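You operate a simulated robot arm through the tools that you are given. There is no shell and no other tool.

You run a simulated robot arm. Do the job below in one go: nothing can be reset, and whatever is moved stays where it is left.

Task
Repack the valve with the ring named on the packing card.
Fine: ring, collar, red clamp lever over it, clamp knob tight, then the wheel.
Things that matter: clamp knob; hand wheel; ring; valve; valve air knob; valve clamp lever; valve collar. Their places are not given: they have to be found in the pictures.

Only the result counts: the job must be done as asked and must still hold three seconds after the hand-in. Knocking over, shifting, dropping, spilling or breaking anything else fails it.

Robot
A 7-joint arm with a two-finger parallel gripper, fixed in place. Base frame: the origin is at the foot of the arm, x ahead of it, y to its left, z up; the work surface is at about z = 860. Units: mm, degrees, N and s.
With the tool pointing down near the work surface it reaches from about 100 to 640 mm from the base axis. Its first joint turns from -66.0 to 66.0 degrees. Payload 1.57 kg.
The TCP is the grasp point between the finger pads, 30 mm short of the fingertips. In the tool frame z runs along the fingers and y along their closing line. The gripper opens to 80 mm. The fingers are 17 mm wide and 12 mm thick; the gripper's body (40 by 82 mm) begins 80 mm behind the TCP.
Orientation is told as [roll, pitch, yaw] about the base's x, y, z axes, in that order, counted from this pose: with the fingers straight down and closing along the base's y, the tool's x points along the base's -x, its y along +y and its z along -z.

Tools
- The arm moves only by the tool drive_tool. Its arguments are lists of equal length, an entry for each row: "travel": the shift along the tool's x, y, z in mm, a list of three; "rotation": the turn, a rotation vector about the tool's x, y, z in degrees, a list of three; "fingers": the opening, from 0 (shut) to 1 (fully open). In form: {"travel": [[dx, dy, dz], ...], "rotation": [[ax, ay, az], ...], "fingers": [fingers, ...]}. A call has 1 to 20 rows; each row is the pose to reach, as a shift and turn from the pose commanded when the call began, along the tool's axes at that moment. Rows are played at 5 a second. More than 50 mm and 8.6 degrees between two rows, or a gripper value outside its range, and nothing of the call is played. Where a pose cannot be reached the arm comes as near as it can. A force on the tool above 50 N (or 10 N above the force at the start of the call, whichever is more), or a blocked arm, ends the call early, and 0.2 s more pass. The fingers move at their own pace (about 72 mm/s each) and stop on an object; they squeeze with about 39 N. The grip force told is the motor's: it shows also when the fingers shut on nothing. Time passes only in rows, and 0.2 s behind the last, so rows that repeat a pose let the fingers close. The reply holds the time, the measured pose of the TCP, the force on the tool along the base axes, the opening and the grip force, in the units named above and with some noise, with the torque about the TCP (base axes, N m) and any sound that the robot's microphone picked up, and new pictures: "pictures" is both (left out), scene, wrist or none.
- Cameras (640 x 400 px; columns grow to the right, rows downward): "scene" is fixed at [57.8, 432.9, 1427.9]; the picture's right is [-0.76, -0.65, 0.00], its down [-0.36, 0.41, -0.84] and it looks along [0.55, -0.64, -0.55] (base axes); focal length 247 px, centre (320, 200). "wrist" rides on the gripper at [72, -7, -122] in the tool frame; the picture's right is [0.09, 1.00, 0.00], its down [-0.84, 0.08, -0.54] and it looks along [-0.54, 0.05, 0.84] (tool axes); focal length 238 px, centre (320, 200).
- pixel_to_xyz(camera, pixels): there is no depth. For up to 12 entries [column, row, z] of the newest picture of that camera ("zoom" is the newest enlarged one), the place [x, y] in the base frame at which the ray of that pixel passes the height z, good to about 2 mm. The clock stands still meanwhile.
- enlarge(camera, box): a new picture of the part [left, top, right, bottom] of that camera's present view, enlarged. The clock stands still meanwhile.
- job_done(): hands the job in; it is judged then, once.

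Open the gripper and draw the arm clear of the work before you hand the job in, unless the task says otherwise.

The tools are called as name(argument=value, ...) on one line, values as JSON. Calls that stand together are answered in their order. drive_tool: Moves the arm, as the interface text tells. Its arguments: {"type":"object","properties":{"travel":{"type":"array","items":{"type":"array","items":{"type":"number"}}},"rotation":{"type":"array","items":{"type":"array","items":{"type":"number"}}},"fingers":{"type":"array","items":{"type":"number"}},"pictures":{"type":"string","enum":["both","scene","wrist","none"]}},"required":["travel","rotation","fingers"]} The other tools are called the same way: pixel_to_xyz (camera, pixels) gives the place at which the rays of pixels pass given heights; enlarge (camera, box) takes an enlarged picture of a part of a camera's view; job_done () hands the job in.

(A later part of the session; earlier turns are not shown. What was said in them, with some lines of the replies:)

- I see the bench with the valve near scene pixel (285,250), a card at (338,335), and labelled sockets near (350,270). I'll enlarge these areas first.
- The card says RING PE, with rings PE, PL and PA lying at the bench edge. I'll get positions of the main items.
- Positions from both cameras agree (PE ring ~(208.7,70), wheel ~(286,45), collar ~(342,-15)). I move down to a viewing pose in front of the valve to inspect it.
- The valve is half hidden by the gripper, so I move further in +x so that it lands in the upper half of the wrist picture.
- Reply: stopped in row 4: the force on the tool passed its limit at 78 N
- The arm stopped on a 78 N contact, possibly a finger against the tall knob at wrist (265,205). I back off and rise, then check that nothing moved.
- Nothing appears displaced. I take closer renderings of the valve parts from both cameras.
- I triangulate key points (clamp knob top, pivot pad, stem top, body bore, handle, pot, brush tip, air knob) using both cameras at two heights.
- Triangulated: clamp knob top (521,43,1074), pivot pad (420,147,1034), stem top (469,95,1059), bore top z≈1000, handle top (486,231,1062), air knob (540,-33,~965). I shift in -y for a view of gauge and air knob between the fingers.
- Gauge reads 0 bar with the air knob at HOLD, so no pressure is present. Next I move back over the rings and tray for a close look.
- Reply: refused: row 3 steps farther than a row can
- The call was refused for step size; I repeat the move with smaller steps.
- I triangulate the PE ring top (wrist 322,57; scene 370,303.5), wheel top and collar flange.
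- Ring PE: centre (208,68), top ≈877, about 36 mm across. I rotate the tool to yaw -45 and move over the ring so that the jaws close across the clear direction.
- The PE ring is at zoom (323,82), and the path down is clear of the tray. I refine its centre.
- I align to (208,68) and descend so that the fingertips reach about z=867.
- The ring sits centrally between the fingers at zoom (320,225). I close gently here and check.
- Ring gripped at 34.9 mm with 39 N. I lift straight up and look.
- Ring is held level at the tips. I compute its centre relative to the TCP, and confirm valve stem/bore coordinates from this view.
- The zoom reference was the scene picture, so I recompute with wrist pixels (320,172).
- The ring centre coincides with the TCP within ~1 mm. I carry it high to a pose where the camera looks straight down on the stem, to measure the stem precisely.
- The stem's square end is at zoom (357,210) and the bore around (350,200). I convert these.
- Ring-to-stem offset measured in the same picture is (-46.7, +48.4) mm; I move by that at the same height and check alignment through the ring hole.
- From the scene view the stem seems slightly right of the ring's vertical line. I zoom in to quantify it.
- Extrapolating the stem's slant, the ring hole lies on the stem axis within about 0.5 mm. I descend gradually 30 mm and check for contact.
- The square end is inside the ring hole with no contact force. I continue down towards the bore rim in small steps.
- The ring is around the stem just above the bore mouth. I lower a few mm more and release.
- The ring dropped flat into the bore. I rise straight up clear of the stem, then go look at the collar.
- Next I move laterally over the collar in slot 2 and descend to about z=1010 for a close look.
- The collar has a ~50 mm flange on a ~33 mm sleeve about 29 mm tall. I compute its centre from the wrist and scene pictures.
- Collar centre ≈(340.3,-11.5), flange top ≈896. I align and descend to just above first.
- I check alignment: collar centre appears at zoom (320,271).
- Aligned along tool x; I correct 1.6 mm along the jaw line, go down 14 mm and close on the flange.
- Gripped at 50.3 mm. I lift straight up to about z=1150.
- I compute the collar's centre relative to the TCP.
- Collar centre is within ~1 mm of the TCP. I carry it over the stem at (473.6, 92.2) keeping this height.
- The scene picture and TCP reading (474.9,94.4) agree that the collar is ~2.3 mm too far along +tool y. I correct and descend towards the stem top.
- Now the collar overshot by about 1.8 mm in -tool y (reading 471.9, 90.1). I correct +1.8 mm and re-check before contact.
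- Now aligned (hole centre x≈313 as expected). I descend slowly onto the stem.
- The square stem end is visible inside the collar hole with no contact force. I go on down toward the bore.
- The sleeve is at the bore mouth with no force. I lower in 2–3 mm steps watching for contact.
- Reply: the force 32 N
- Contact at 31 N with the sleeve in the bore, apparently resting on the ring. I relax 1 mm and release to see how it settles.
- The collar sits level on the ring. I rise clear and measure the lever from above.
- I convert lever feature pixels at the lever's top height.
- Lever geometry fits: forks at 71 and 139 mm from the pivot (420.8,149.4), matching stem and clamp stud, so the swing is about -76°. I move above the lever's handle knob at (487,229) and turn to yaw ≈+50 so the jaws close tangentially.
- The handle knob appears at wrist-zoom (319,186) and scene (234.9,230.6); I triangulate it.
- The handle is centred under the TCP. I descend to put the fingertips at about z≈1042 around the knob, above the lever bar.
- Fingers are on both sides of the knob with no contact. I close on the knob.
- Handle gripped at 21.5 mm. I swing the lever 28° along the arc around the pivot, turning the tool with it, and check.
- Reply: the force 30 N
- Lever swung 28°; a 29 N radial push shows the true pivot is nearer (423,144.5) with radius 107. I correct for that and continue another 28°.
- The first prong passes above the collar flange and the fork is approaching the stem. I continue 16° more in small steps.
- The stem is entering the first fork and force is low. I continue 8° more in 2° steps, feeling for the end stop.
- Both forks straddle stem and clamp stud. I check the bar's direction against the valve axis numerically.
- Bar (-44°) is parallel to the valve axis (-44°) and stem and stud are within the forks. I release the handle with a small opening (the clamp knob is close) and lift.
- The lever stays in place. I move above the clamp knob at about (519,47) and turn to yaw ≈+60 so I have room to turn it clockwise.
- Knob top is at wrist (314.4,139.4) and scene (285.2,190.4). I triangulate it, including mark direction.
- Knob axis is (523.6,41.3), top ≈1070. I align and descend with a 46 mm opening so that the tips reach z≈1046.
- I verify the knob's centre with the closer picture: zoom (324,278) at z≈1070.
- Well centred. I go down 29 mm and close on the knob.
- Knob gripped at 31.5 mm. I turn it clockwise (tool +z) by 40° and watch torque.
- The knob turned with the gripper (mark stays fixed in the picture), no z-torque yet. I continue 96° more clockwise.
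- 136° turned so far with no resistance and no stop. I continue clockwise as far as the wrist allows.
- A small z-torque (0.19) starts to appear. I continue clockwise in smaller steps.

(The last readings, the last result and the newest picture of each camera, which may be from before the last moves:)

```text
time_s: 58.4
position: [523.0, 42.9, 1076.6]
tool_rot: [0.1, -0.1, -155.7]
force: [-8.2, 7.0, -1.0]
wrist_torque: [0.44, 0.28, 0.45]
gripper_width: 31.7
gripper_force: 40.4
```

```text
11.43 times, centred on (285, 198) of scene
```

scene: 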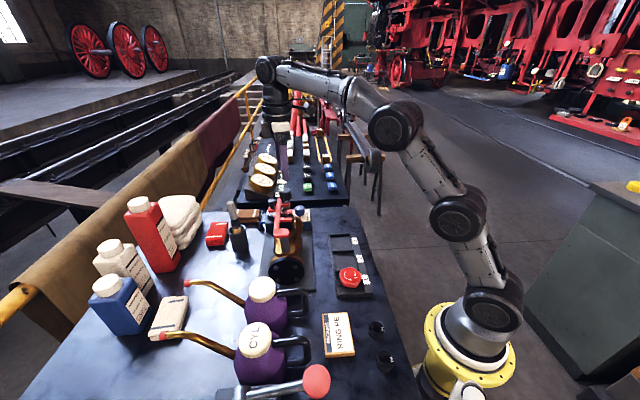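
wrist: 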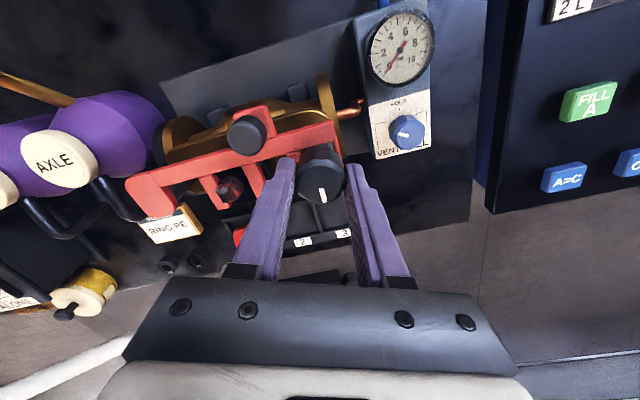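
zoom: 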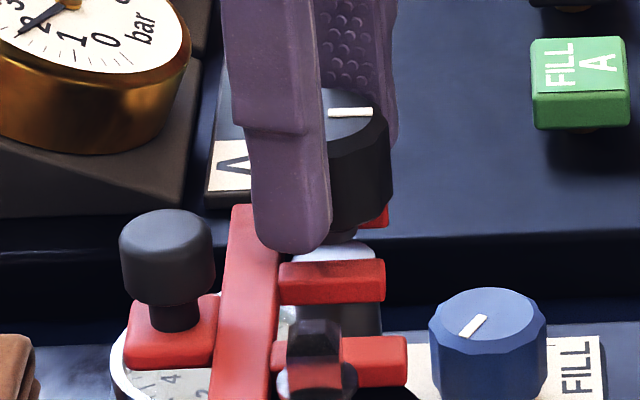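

z-torque rose to 0.45 Nm and the mark slipped relative to the pads (zoom (329,368) vs (311,370)), so the knob is binding. I turn 16° more to see whether it still moves.

drive_tool(travel=[[0, 0, 0], [0, 0, 0], [0, 0, 0], [0, 0, 0]], rotation=[[0, 0, 4], [0, 0, 8], [0, 0, 12], [0, 0, 16]], fingers=[0.15, 0.15, 0.15, 0.15], pictures="wrist")

enlarge(camera="wrist", box=[220, 80, 420, 205])

enlarge(camera="scene", box=[260, 180, 310, 215])

```text
time_s: 59.4
position: [523.8, 41.6, 1075.0]
tool_rot: [-1.3, -0.2, -168.7]
force: [-3.1, 7.5, 1.5]
wrist_torque: [-0.69, -0.13, 0.16]
gripper_width: 31.9
gripper_force: 40.4
out of reach, approached as far as the arm can: row 4
stopped in row 4: the force on the tool passed its limit at 59 N (the readings are from after the stop); the commanded pose is now the measured one
```

wrist: 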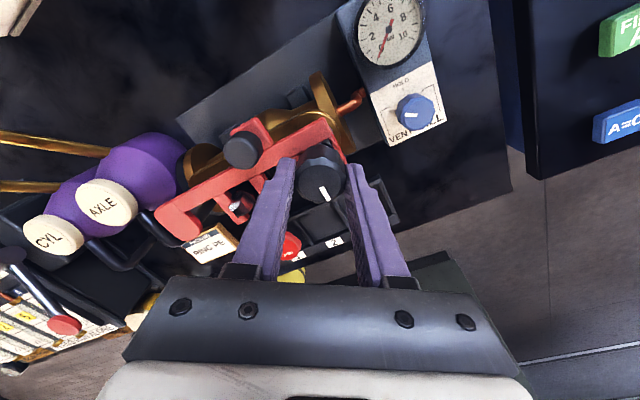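

```text
3.20 times, centred on (320, 142) of wrist
```

zoom: 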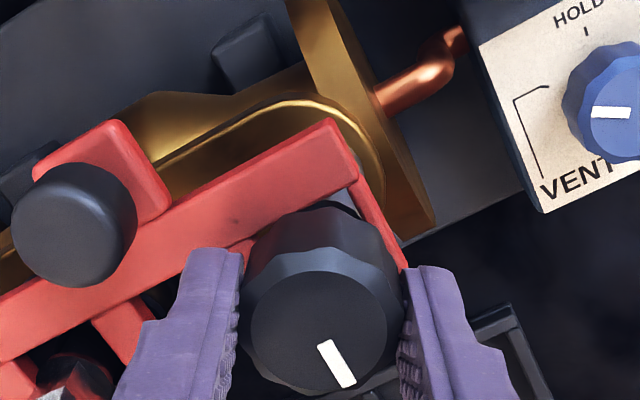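

```text
11.43 times, centred on (285, 198) of scene
```

zoom: 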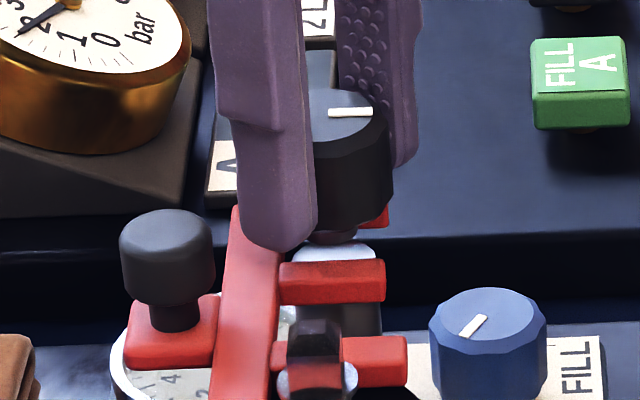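

The mark stayed put in the scene (350,112) while the gripper slipped, about 180° from its start: the knob is at its hard stop, tight. I open, lift clear, and rotate back.

drive_tool(travel=[[0, 0, 0], [0, 0, 0], [0, 0, -5], [0, 0, -40], [0, 0, -80]], rotation=[[0, 0, 0], [0, 0, 0], [0, 0, 0], [0, 0, 0], [0, 0, 0]], fingers=[0.5, 0.5, 0.5, 0.5, 0.5], pictures="wrist")

enlarge(camera="scene", box=[250, 180, 330, 240])

enlarge(camera="wrist", box=[220, 60, 460, 210])

```text
time_s: 60.6
position: [522.4, 38.3, 1154.7]
tool_rot: [-1.3, -0.3, -168.6]
force: [-0.3, 0.3, -0.7]
wrist_torque: [0.0, 0.01, -0.02]
gripper_width: 40.0
gripper_force: 0.0
```

wrist: 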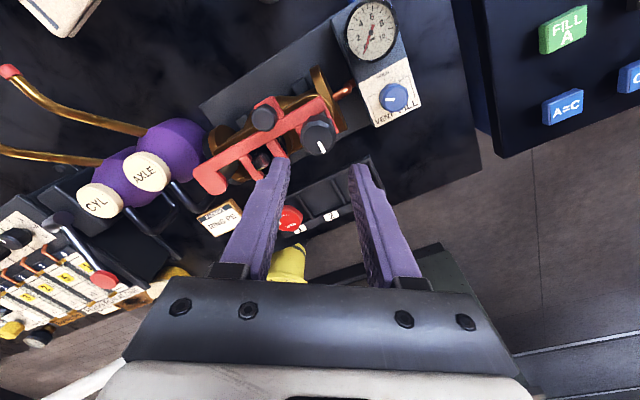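

```text
6.67 times, centred on (290, 210) of scene
```

zoom: 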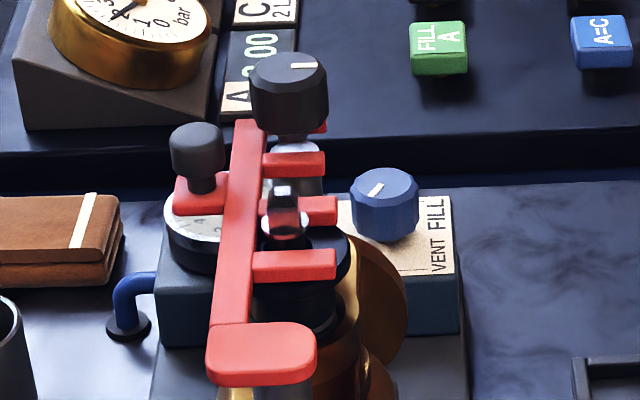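

```text
2.67 times, centred on (340, 135) of wrist
```

zoom: 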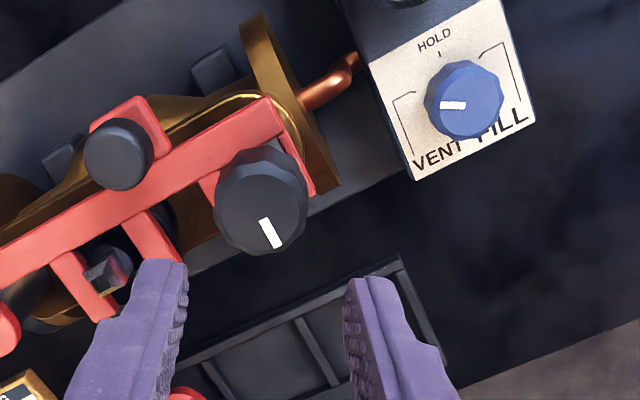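

The lever is aligned and the knob's mark turned 180°; the air knob is untouched at VENT with gauge 0. Now I move back over the hand wheel while turning to yaw ≈-45.

drive_tool(travel=[[-14.6, -3.4, 0], [-29.2, -6.8, 0], [-43.7, -10.1, 0], [-58.3, -13.5, 0], [-72.9, -16.9, 0], [-87.5, -20.3, 0], [-102, -23.6, 0], [-116.6, -27, 0], [-131.2, -30.4, 0], [-145.8, -33.8, 0], [-160.4, -37.1, 0], [-175, -40.5, 0], [-189.5, -43.9, 0], [-204, -47.3, 0], [-218.7, -50.6, 0], [-233.3, -54, 0], [-233.3, -54, 40], [-233.3, -54, 85], [-233.3, -54, 130]], rotation=[[0, 0, -7.7], [0, 0, -15.4], [0, 0, -23.1], [0, 0, -30.8], [0, 0, -38.5], [0, 0, -46.2], [0, 0, -53.9], [0, 0, -61.6], [0, 0, -69.3], [0, 0, -77], [0, 0, -84.7], [0, 0, -92.4], [0, 0, -100.1], [0, 0, -107.8], [0, 0, -115.5], [0, 0, -123], [0, 0, -123], [0, 0, -123], [0, 0, -123]], fingers=[1, 1, 1, 1, 1, 1, 1, 1, 1, 1, 1, 1, 1, 1, 1, 1, 1, 1, 1])

enlarge(camera="wrist", box=[220, 80, 420, 205])

enlarge(camera="scene", box=[325, 255, 375, 295])

```text
time_s: 64.6
position: [282.6, 49.7, 1025.8]
tool_rot: [0.6, 1.2, -45.8]
force: [0.6, 0.5, 0.0]
wrist_torque: [0.0, -0.01, -0.01]
gripper_width: 80.0
gripper_force: 0.1
```

scene: 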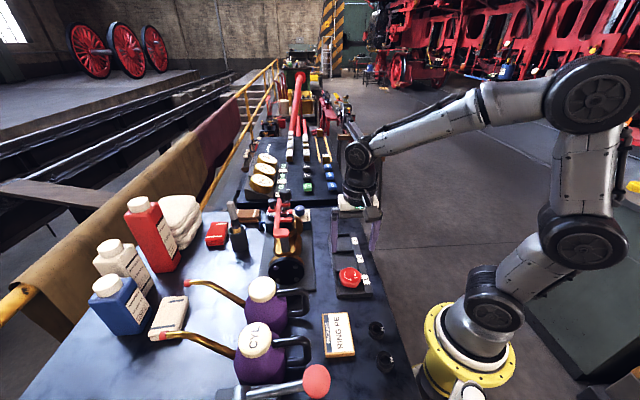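
wrist: 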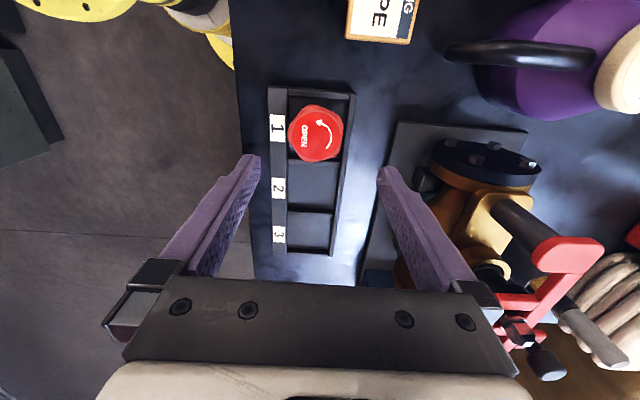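

```text
3.20 times, centred on (320, 142) of wrist
```

zoom: 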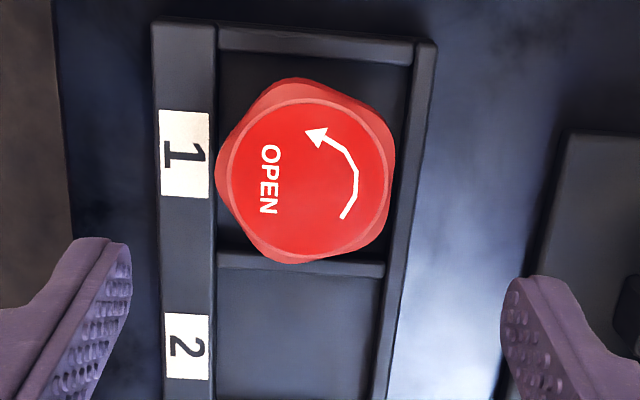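

```text
10.00 times, centred on (350, 275) of scene
```

zoom: 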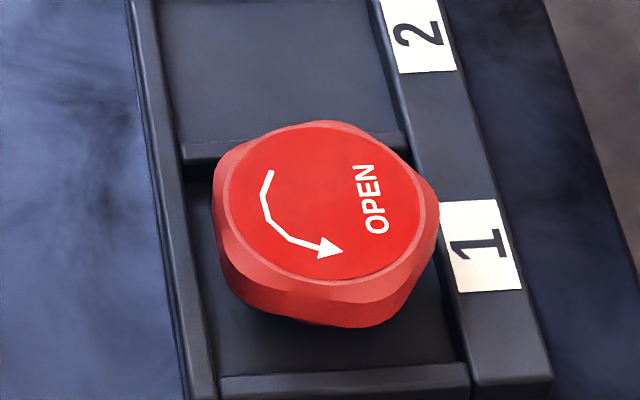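

I need the wheel's rotation relative to the stem's square (~45°). I enlarge the wheel further to measure its text/arrow direction.

enlarge(camera="wrist", box=[284, 100, 350, 166])

```text
6.06 times, centred on (317, 133) of wrist
```

zoom: 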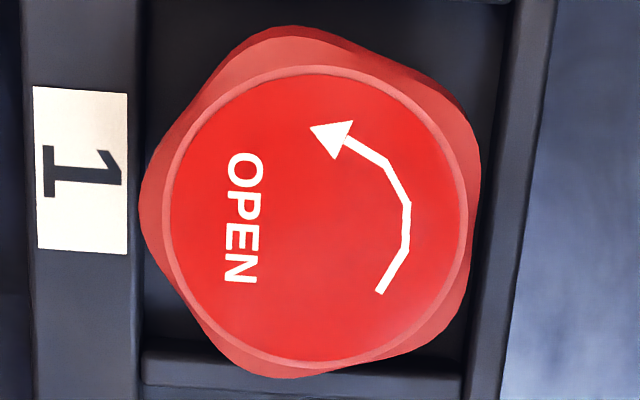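

I convert text and tray reference points to base coordinates.

pixel_to_xyz(camera="zoom", pixels=[[246, 153, 901], [240, 283, 901], [229, 170, 901], [225, 275, 901], [263, 170, 901], [257, 275, 901], [318, 215, 901], [170, 215, 901], [468, 215, 901], [318, 68, 901], [318, 361, 901]])

pixel_to_xyz(camera="wrist", pixels=[[269, 90, 870], [273, 252, 870], [287, 90, 870], [287.5, 250, 870], [353, 94, 870], [331, 252, 870]])

```text
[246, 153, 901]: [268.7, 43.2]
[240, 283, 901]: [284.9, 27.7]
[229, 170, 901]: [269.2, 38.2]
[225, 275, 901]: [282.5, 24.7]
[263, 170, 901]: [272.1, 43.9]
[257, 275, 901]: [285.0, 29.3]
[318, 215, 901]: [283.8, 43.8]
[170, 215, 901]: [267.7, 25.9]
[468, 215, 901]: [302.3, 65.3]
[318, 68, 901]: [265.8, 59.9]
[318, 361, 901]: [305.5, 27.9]
```

```text
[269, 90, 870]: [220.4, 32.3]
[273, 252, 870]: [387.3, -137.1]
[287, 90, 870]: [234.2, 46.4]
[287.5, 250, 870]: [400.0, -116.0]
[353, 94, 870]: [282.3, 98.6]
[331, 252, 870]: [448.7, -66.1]
```

The wheel's text direction (-45.5°) matches the tray and the stem square (~45°), so I keep yaw ≈-45.7. I align to (284.4,44.9), level the tool, and descend partly.

drive_tool(travel=[[-4.7, -2, 0], [-4.7, -2, 40], [-4.7, -2, 75], [-4.7, -2, 90], [-4.7, -2, 90]], rotation=[[-0.4, -1.3, 0], [-0.4, -1.3, 0], [-0.4, -1.3, 0], [-0.4, -1.3, 0], [-0.4, -1.3, 0]], fingers=[1, 1, 1, 1, 1])

enlarge(camera="wrist", box=[220, 80, 420, 205])

enlarge(camera="scene", box=[315, 245, 385, 295])

```text
time_s: 65.8
position: [283.1, 47.0, 936.7]
tool_rot: [0.8, -0.1, -45.8]
force: [0.2, 0.2, 0.2]
wrist_torque: [0.0, -0.01, -0.04]
gripper_width: 79.9
gripper_force: 0.0
```

scene: 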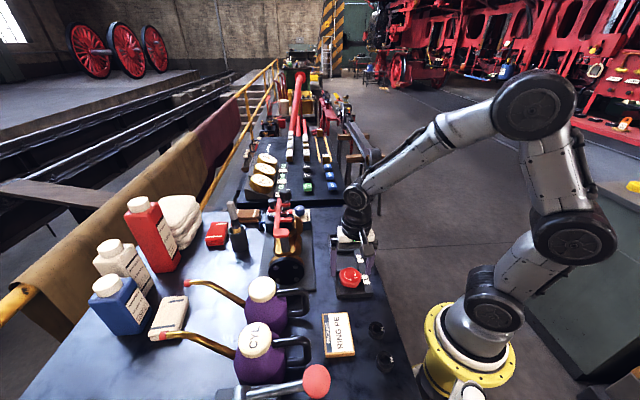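
wrist: 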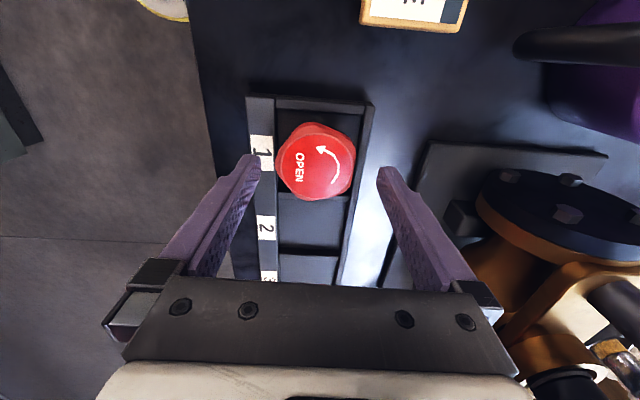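

```text
3.20 times, centred on (320, 142) of wrist
```

zoom: 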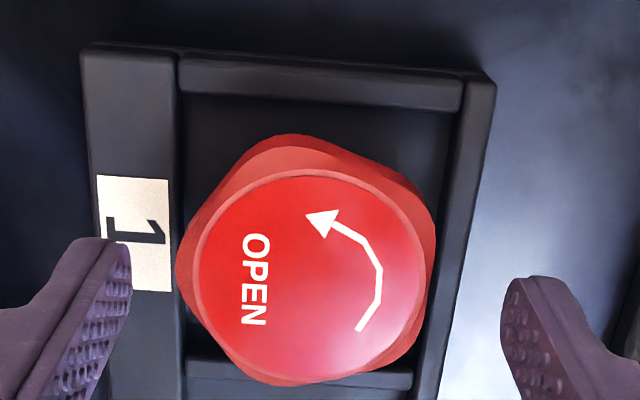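

```text
8.00 times, centred on (350, 270) of scene
```

zoom: 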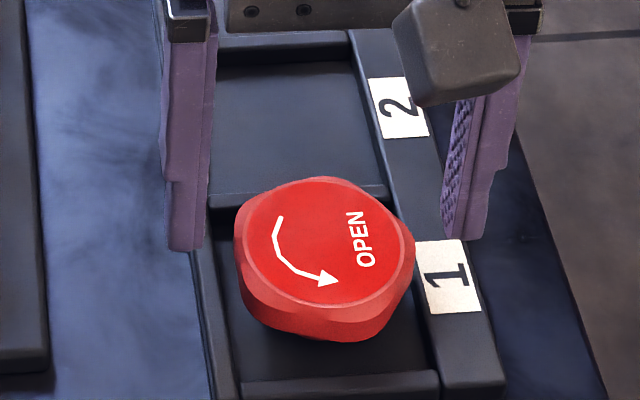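

I check the wheel's centre with this nearer view (face centre ≈ zoom (308,275)).

pixel_to_xyz(camera="wrist", pixels=[[316.3, 165.9, 901], [316.3, 165.9, 901], [275.6, 163, 890], [355.9, 163, 890], [280.3, 165, 901], [351.9, 165, 901]])

```text
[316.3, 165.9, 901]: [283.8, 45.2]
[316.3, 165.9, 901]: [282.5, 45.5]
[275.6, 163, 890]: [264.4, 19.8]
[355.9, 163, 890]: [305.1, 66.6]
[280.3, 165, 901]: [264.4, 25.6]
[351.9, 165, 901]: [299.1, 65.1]
```

I shift (-1.9,-1.2) mm, descend 21 mm and close on the wheel rim.

drive_tool(travel=[[-1.9, -1.2, 10], [-1.9, -1.2, 21], [-1.9, -1.2, 21], [-1.9, -1.2, 21], [-1.9, -1.2, 21], [-1.9, -1.2, 21]], rotation=[[0, 0, 0], [0, 0, 0], [0, 0, 0], [0, 0, 0], [0, 0, 0], [0, 0, 0]], fingers=[1, 1, 0.85, 0.7, 0.55, 0.55])

enlarge(camera="wrist", box=[220, 80, 420, 205])

enlarge(camera="scene", box=[315, 245, 385, 295])

```text
time_s: 67.2
position: [284.3, 43.7, 917.1]
tool_rot: [0.9, -0.2, -45.8]
force: [-1.0, -0.3, 1.2]
wrist_torque: [-0.05, 0.07, -0.04]
gripper_width: 59.0
gripper_force: 38.5
```

scene: 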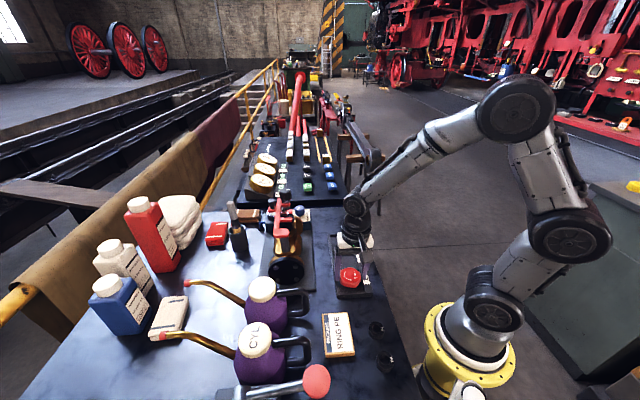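
wrist: 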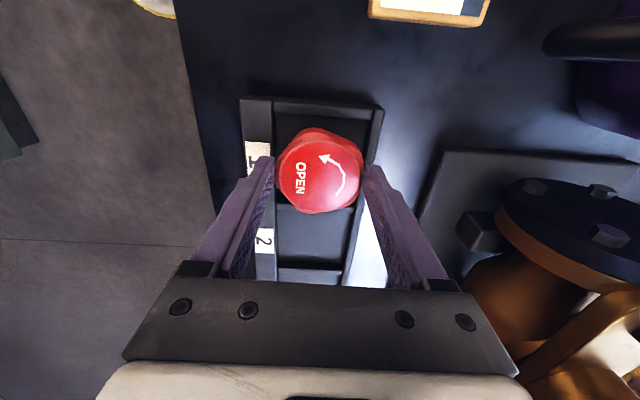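

```text
3.20 times, centred on (320, 142) of wrist
```

zoom: 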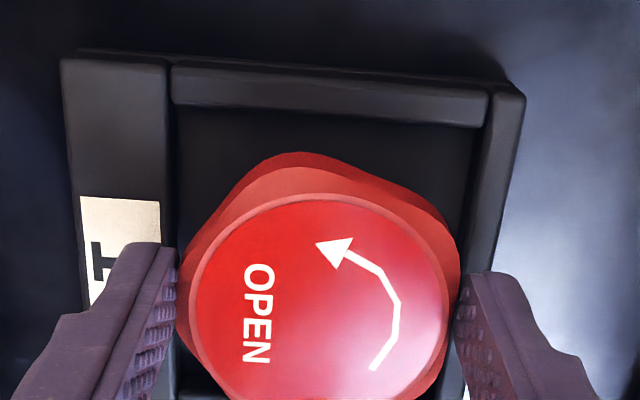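

```text
8.00 times, centred on (350, 270) of scene
```

zoom: 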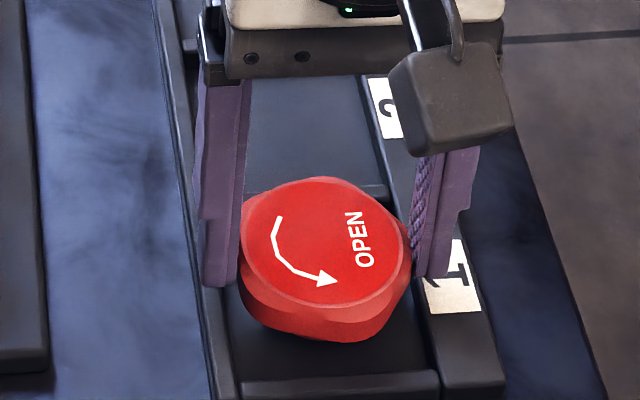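

Wheel gripped at 59 mm with the orientation kept. I lift it straight up to z≈1160.

drive_tool(travel=[[0, 0, -10], [0, 0, -45], [0, 0, -90], [0, 0, -135], [0, 0, -180], [0, 0, -225], [0, 0, -245]], rotation=[[0, 0, 0], [0, 0, 0], [0, 0, 0], [0, 0, 0], [0, 0, 0], [0, 0, 0], [0, 0, 0]], fingers=[0.55, 0.55, 0.55, 0.55, 0.55, 0.55, 0.55])

enlarge(camera="wrist", box=[220, 80, 420, 205])

enlarge(camera="scene", box=[320, 120, 420, 200])

```text
time_s: 68.8
position: [280.4, 41.2, 1162.7]
tool_rot: [0.8, -0.1, -45.8]
force: [0.2, -0.4, -3.2]
wrist_torque: [0.01, 0.01, -0.02]
gripper_width: 58.9
gripper_force: 38.6
```

scene: 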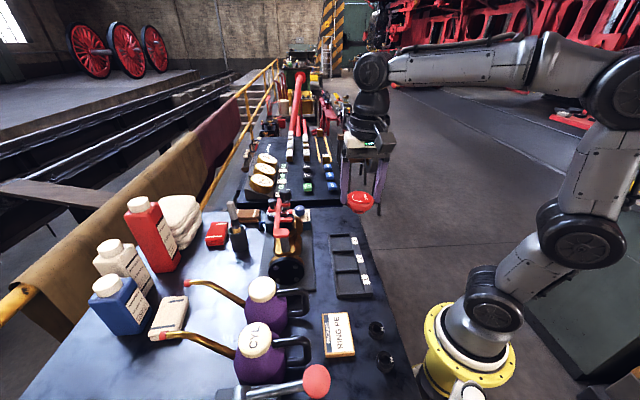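
wrist: 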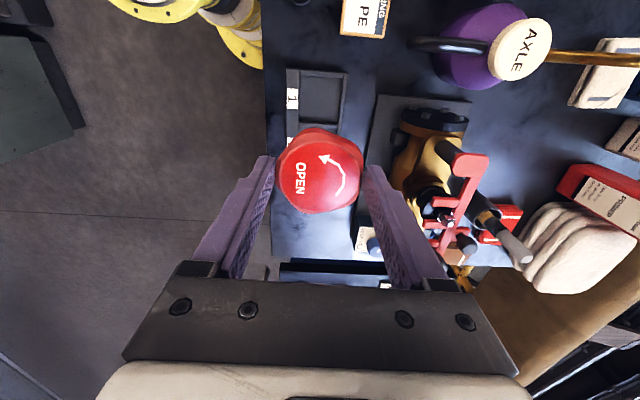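

```text
3.20 times, centred on (320, 142) of wrist
```

zoom: 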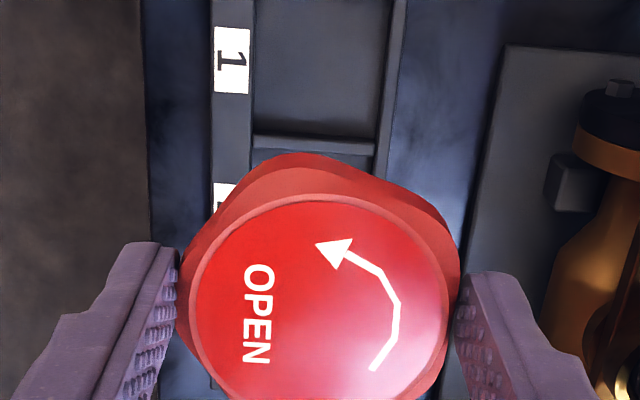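

```text
5.00 times, centred on (370, 160) of scene
```

zoom: 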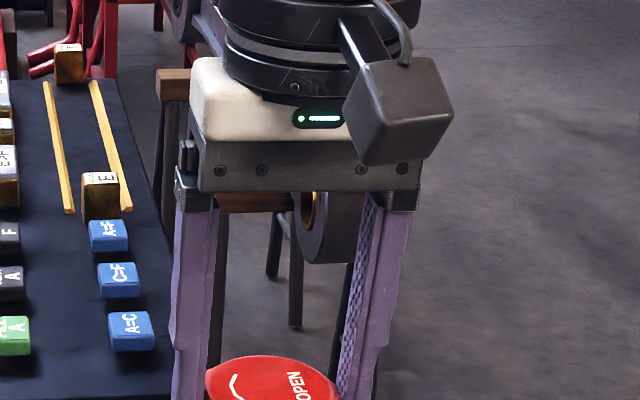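

I look at the wheel's side and underside in the scene view, and compute its centre relative to the TCP.

enlarge(camera="scene", box=[335, 180, 391, 220])

enlarge(camera="wrist", box=[260, 110, 380, 220])

```text
10.00 times, centred on (363, 200) of scene
```

zoom: 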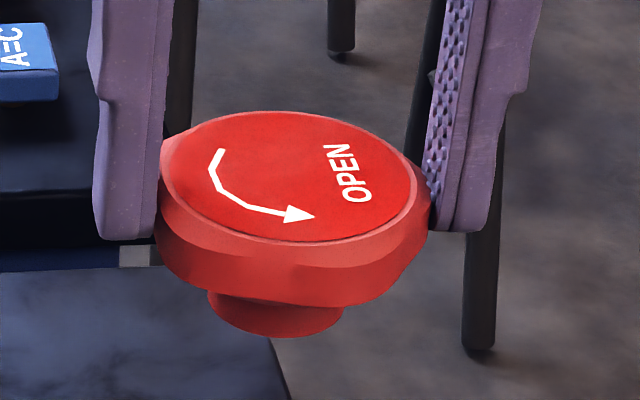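

```text
3.64 times, centred on (320, 165) of wrist
```

zoom: 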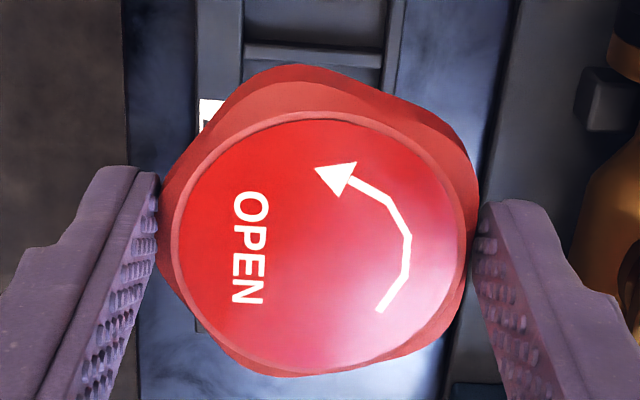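

I compute the wheel face centre at its current height (~1147).

pixel_to_xyz(camera="wrist", pixels=[[319.9, 176.5, 1147], [279.3, 176.5, 1147], [360.3, 176.5, 1147], [320, 140.8, 1147], [320, 212.3, 1147], [319.9, 176.5, 1147]])

```text
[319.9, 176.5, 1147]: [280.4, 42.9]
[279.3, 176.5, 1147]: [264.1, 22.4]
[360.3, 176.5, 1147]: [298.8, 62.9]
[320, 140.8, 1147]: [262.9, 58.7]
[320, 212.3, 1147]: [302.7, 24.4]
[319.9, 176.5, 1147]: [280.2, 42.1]
```

The wheel is centred on the TCP within ~1 mm. I carry it above the stem to (473.2,92.6), levelling the tool.

drive_tool(travel=[[-19.5, 34.8, 0], [-39, 69.6, 0], [-58.5, 104.4, 0], [-78, 139.2, 0], [-97.5, 174, 0], [-97.5, 174, 0]], rotation=[[0, 0, 0], [0.5, -0.5, 0], [0.5, -0.5, 0], [0.5, -0.5, 0], [0.5, -0.5, 0], [0.5, -0.5, 0]], fingers=[0.55, 0.55, 0.55, 0.55, 0.55, 0.55])

enlarge(camera="scene", box=[255, 165, 315, 235])

enlarge(camera="wrist", box=[240, 60, 400, 220])

```text
time_s: 70.2
position: [473.1, 93.1, 1164.5]
tool_rot: [0.3, -0.6, -45.8]
force: [0.8, -0.1, -3.1]
wrist_torque: [0.04, 0.02, 0.0]
gripper_width: 59.0
gripper_force: 38.8
```

scene: 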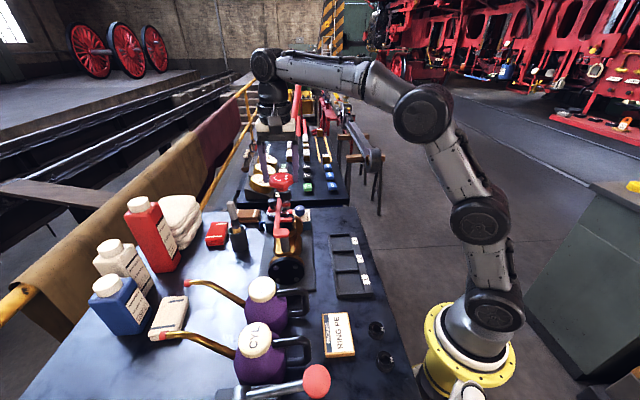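
wrist: 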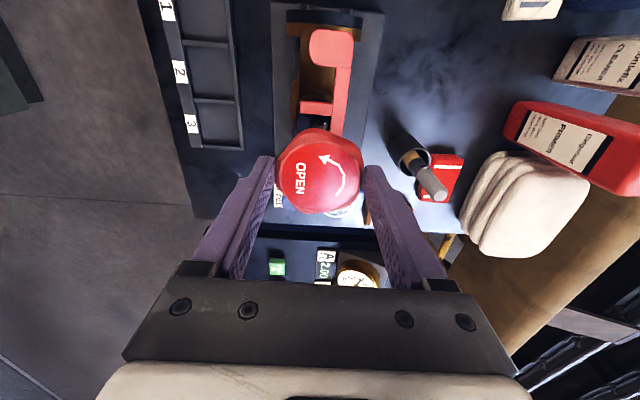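

```text
5.71 times, centred on (285, 200) of scene
```

zoom: 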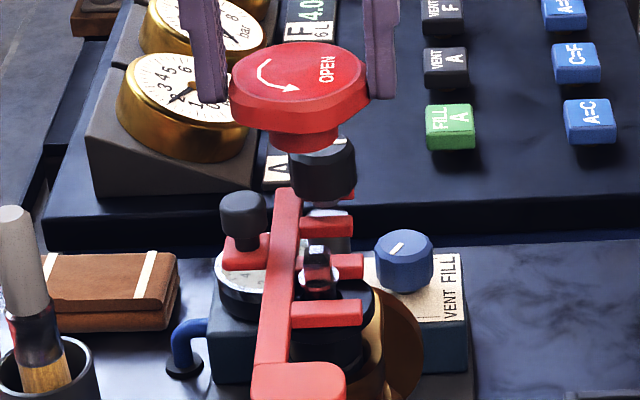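

```text
2.50 times, centred on (320, 140) of wrist
```

zoom: 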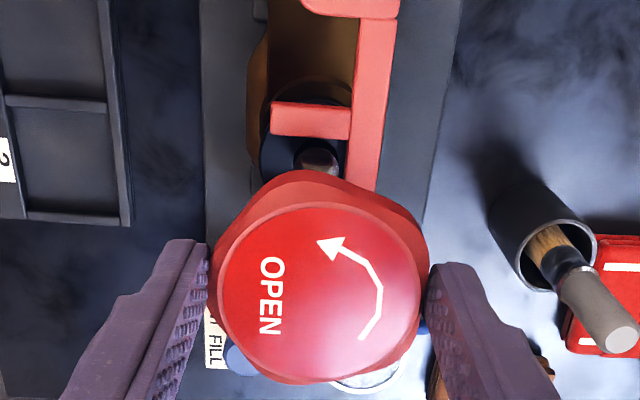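

Alignment in the scene view is good (face centre x=299, expected 298.5). I descend 50 mm to just above the square end.

drive_tool(travel=[[0, 0, 20], [0, 0, 38], [0, 0, 48], [0, 0, 48]], rotation=[[0, 0, 0], [0, 0, 0], [0, 0, 0], [0, 0, 0]], fingers=[0.55, 0.55, 0.55, 0.55], pictures="wrist")

enlarge(camera="scene", box=[260, 175, 310, 225])

enlarge(camera="wrist", box=[240, 60, 400, 220])

```text
time_s: 71.2
position: [474.7, 93.6, 1117.3]
tool_rot: [0.4, -0.6, -45.8]
force: [-0.6, -0.2, -2.5]
wrist_torque: [0.02, 0.01, -0.02]
gripper_width: 59.2
gripper_force: 39.1
```

wrist: 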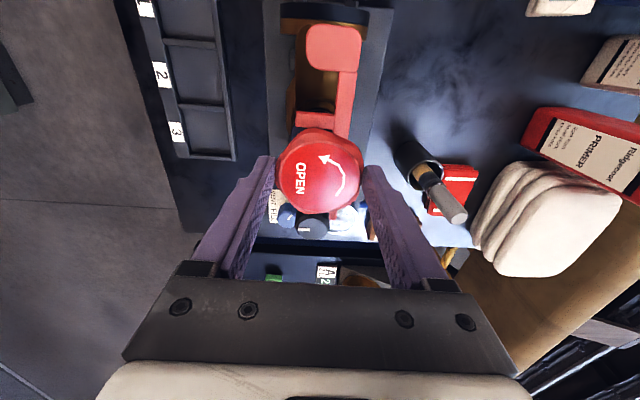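

```text
8.00 times, centred on (285, 200) of scene
```

zoom: 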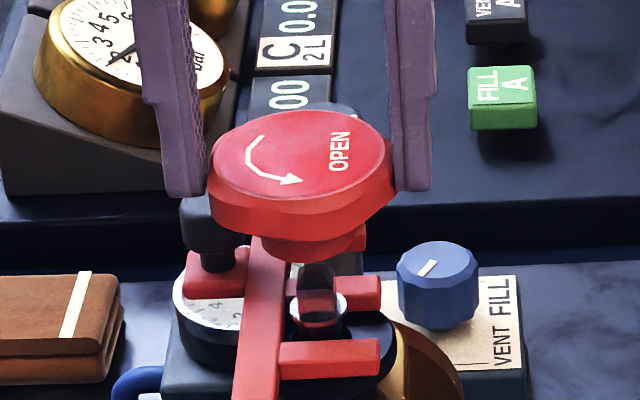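

```text
2.50 times, centred on (320, 140) of wrist
```

zoom: 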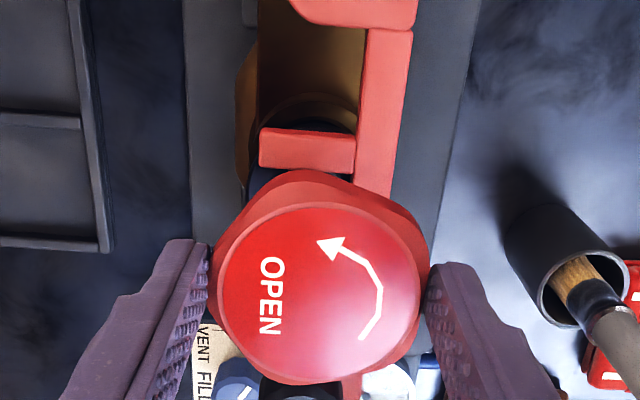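

The wheel is about 1.3 mm too far in +tool y (reading 474.7,93.6). I correct and then descend 2 mm at a time.

drive_tool(travel=[[0.2, -1.4, 0], [0.2, -1.4, 0], [0.2, -1.4, 3], [0.2, -1.4, 6], [0.2, -1.4, 6]], rotation=[[0, 0, 0], [0, 0, 0], [0, 0, 0], [0, 0, 0], [0, 0, 0]], fingers=[0.55, 0.55, 0.55, 0.55, 0.55], pictures="wrist")

enlarge(camera="scene", box=[265, 180, 305, 225])

```text
time_s: 72.4
position: [473.7, 91.4, 1110.5]
tool_rot: [0.5, -0.5, -45.8]
force: [-0.4, -0.4, -2.5]
wrist_torque: [0.02, 0.01, 0.01]
gripper_width: 58.9
gripper_force: 38.4
```

wrist: 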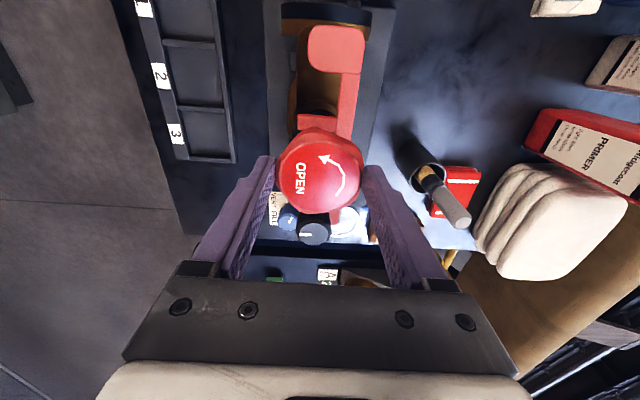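

```text
8.89 times, centred on (285, 202) of scene
```

zoom: 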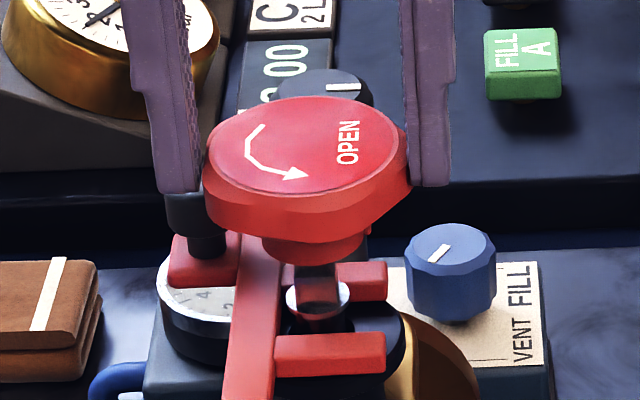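

The hub (x≈314) is right over the stem (expected 314). I descend slowly 10 mm, watching force.

drive_tool(travel=[[0, 0.3, 2], [0, 0.3, 4], [0, 0.3, 6], [0, 0.3, 8], [0, 0.3, 10]], rotation=[[0, 0, 0], [0, 0, 0], [0, 0, 0], [0, 0, 0], [0, 0, 0]], fingers=[0.55, 0.55, 0.55, 0.55, 0.55], pictures="wrist")

enlarge(camera="scene", box=[265, 180, 305, 225])

```text
time_s: 73.6
position: [472.7, 93.8, 1103.0]
tool_rot: [0.6, -0.6, -45.7]
force: [-7.3, 6.2, 12.7]
wrist_torque: [0.27, 0.49, -0.01]
gripper_width: 58.7
gripper_force: 39.0
```

wrist: 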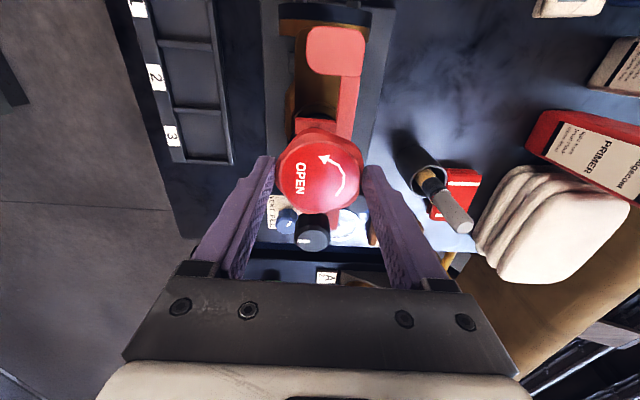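

```text
8.89 times, centred on (285, 202) of scene
```

zoom: 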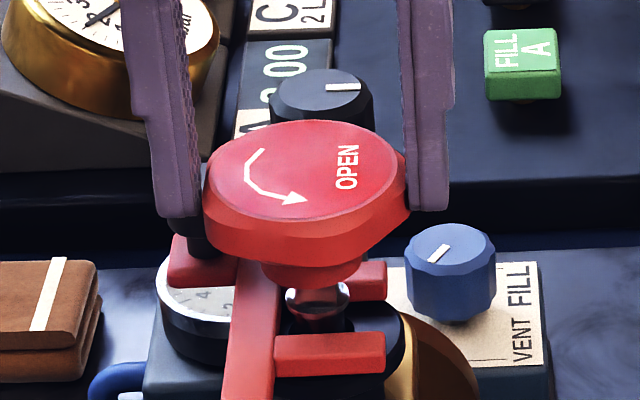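

Contact: 15 N up and ~9.5 N toward +tool x, meaning the chamfer is guiding the wheel that way. I shift +1.2 mm in tool x and continue pressing down gently.

drive_tool(travel=[[0.6, 0, -1], [1.2, 0, -1], [1.2, 0, 1], [1.2, 0, 3], [1.2, 0, 4]], rotation=[[0, 0, 0], [0, 0, 0], [0, 0, 0], [0, 0, 0], [0, 0, 0]], fingers=[0.55, 0.55, 0.55, 0.55, 0.55], pictures="wrist")

enlarge(camera="scene", box=[265, 180, 305, 225])

```text
time_s: 74.8
position: [472.7, 93.0, 1095.5]
tool_rot: [0.1, -0.5, -45.9]
force: [-12.3, 6.0, -3.4]
wrist_torque: [0.25, 0.63, 0.02]
gripper_width: 59.1
gripper_force: 38.4
```

wrist: 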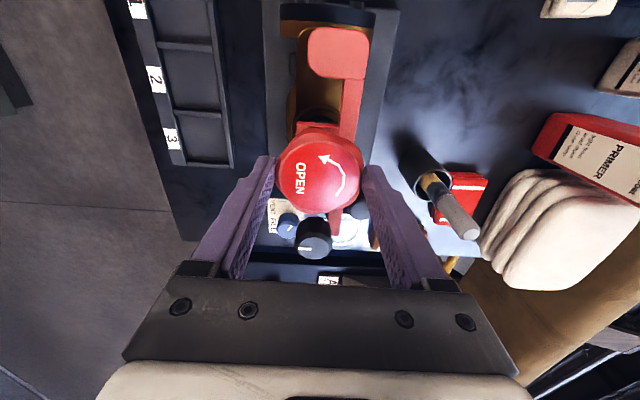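

```text
8.89 times, centred on (285, 202) of scene
```

zoom: 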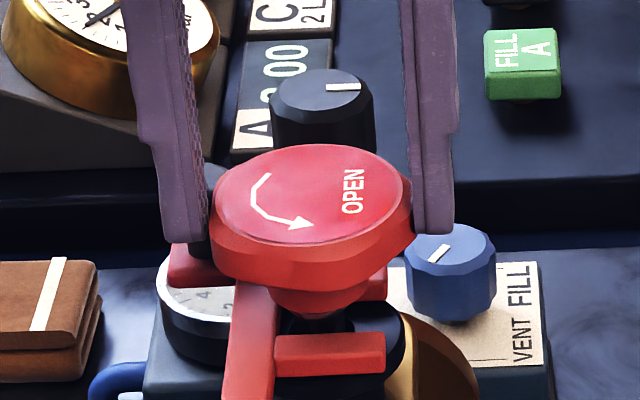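

The wheel slid down over the square (z=1095.5, no vertical resistance). I relieve the side load (+1.5 mm tool x) and press further to find the seat.

drive_tool(travel=[[0.8, 0, 0], [1.5, 0, 1], [1.5, 0, 3], [1.5, 0, 5], [1.5, 0, 7]], rotation=[[0, 0, 0], [0, 0, 0], [0, 0, 0], [0, 0, 0], [0, 0, 0]], fingers=[0.55, 0.55, 0.55, 0.55, 0.55], pictures="wrist")

enlarge(camera="scene", box=[265, 180, 305, 225])

```text
time_s: 76.0
position: [472.0, 94.3, 1091.1]
tool_rot: [0.6, -0.8, -45.8]
force: [-1.3, 1.3, 4.7]
wrist_torque: [0.03, 0.14, -0.02]
gripper_width: 59.2
gripper_force: 39.1
```

wrist: 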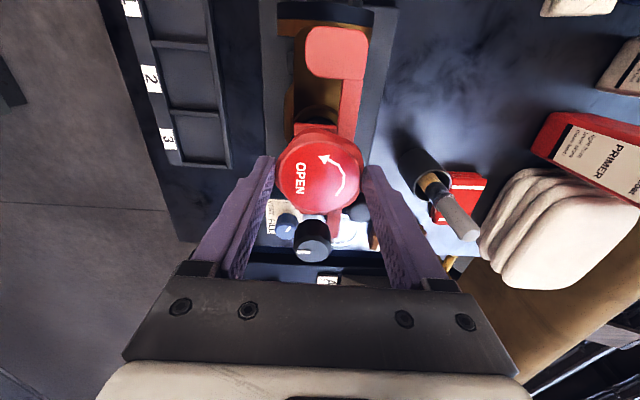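

```text
8.89 times, centred on (285, 202) of scene
```

zoom: 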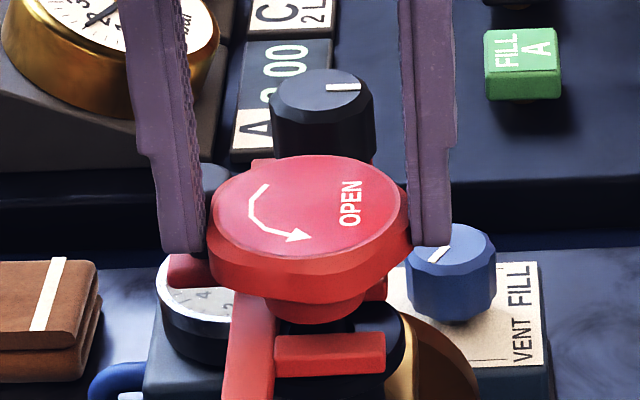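

Slight upward force (7 N net) appears at z=1091. I press a few mm more to confirm it's seated.

drive_tool(travel=[[0, 0, 2], [0, 0, 4], [0, 0, 5]], rotation=[[0, 0, 0], [0, 0, 0], [0, 0, 0]], fingers=[0.55, 0.55, 0.55], pictures="wrist")

enlarge(camera="scene", box=[265, 180, 305, 225])

```text
time_s: 76.8
position: [473.1, 94.1, 1090.8]
tool_rot: [0.9, -1.0, -45.8]
force: [-4.3, -4.7, 33.7]
wrist_torque: [-0.28, 0.41, 0.0]
gripper_width: 59.1
gripper_force: 38.8
```

wrist: 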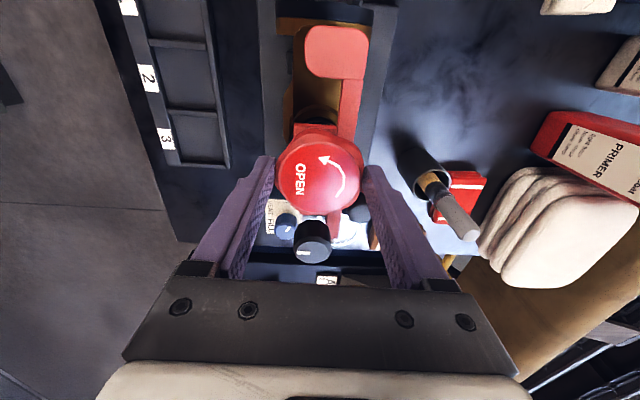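

```text
8.89 times, centred on (285, 202) of scene
```

zoom: 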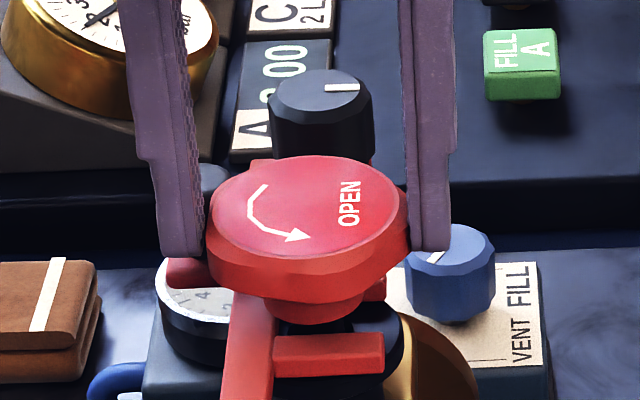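

The wheel is seated (34 N reaction, no further travel at z=1090.8). I relax the press, open and lift away.

drive_tool(travel=[[0, 0, -4], [0, 0, -5], [0, 0, -5], [0, 0, -5], [0, 0, -15], [0, 0, -50], [0, 0, -95]], rotation=[[0, 0, 0], [0, 0, 0], [0, 0, 0], [0, 0, 0], [0, 0, 0], [0, 0, 0], [0, 0, 0]], fingers=[0.55, 0.75, 0.9, 0.9, 0.9, 0.9, 0.9])

enlarge(camera="scene", box=[255, 180, 315, 240])

enlarge(camera="wrist", box=[220, 20, 420, 220])

```text
time_s: 78.4
position: [470.2, 94.7, 1179.4]
tool_rot: [0.4, -0.6, -45.8]
force: [-0.8, -0.2, -0.4]
wrist_torque: [0.01, -0.02, -0.01]
gripper_width: 72.1
gripper_force: 0.1
```

scene: 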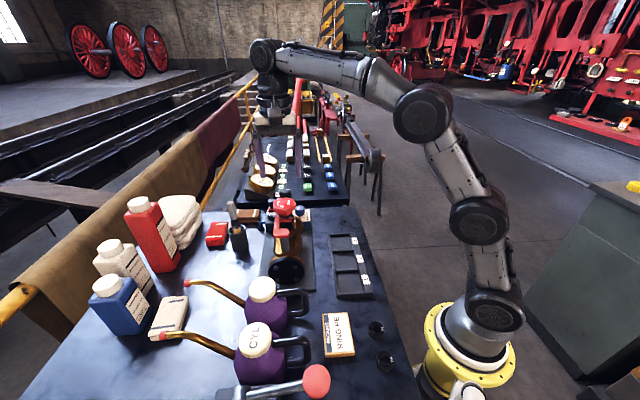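
wrist: 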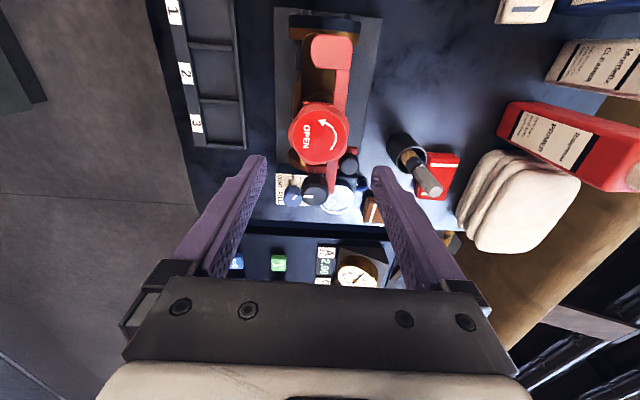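

```text
6.67 times, centred on (285, 210) of scene
```

zoom: 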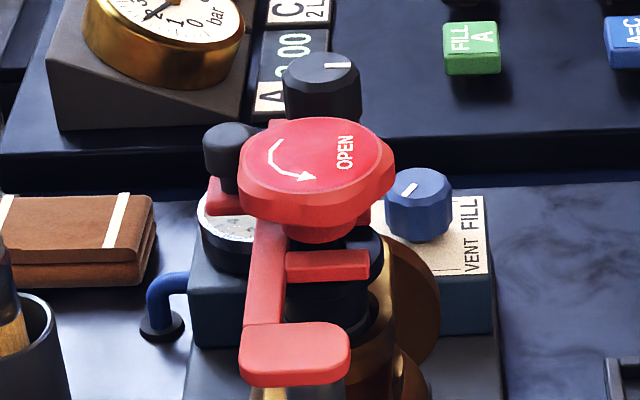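

```text
2.00 times, centred on (320, 120) of wrist
```

zoom: 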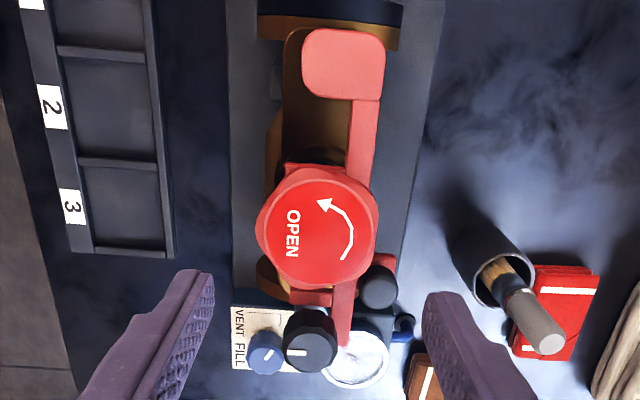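

The wheel sits level on the stem, lever and knob in place. I draw the arm up and clear with the gripper open, then do a final check.

drive_tool(travel=[[0, 0, -45], [10, -20, -85], [30, -50, -110], [55, -80, -125], [80, -110, -130], [105, -140, -130], [105, -140, -130]], rotation=[[0, 0, 0], [0, 0, 0], [0, 0, 0], [0, 0, 0], [0, 0, 0], [0, 0, 0], [0, 0, 0]], fingers=[1, 1, 1, 1, 1, 1, 1])

enlarge(camera="scene", box=[190, 180, 350, 280])

enlarge(camera="scene", box=[262, 185, 306, 230])

```text
time_s: 80.0
position: [295.7, 70.7, 1309.0]
tool_rot: [0.3, -0.7, -45.8]
force: [0.5, -0.1, 0.1]
wrist_torque: [0.03, 0.01, -0.01]
gripper_width: 80.2
gripper_force: 0.1
out of reach, approached as far as the arm can: row 2, 3, 4
```

scene: 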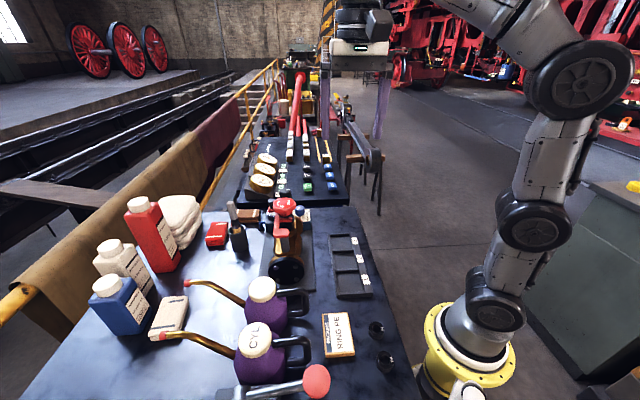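
wrist: 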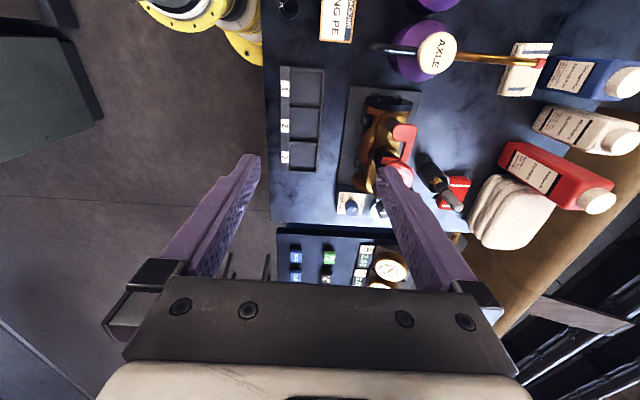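

```text
4.00 times, centred on (270, 230) of scene
```

zoom: 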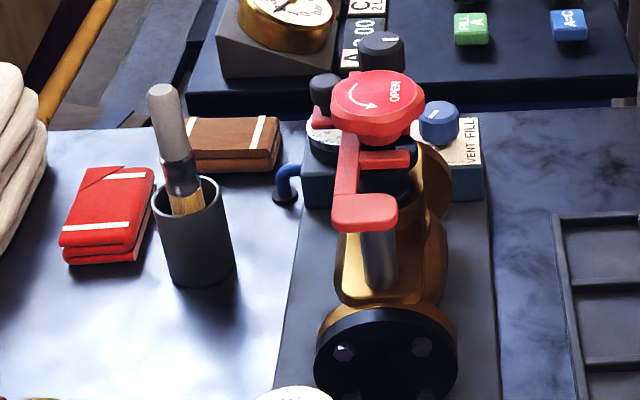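

```text
8.89 times, centred on (284, 208) of scene
```

zoom: 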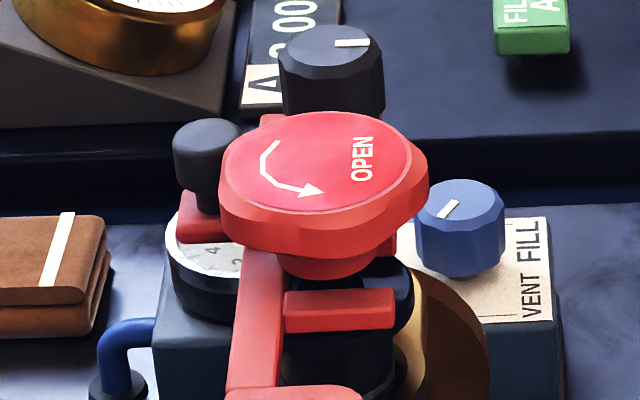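

All parts are in place: ring PE and collar in the bore, lever across, knob turned to its stop, wheel seated on the square. The surroundings are undisturbed and the arm is clear with the gripper open, so I hand in.

job_done()

```text
The job is handed in.
```

I repacked the valve with ring PE, the one named on the packing card, and handed the job in. I haven't been told the verdict.

- **Ring:** PE dropped flat into the bore around the stem. Rings PL and PA were left where they were.
- **Collar:** it sits level on top of the ring. Its flange stands about 10 mm above the bore rim, because the sleeve rests on the ring.
- **Clamp lever:** I swung it about 80° until it lay parallel to the valve. Its two forks straddle the stem and the clamp stud, over the collar.
- **Clamp knob:** I turned it clockwise about 180° to a hard stop, where my grip slipped and the mark stopped moving. The knob did not visibly move down as it tightened.
- **Wheel:** it is pushed onto the square end of the stem. At the end it took 34 N without moving any further. I fitted it but did not turn it towards OPEN.

I left the air knob alone. It points to VENT and the gauge read 0 bar. I did no pressure test, since you did not ask for one.

Early on, one finger hit something near the top of the clamp knob at 78 N while I was moving in for a look. Before-and-after pictures showed nothing moved.

The arm is drawn clear with the gripper open, and everything else in the final pictures looked undisturbed.
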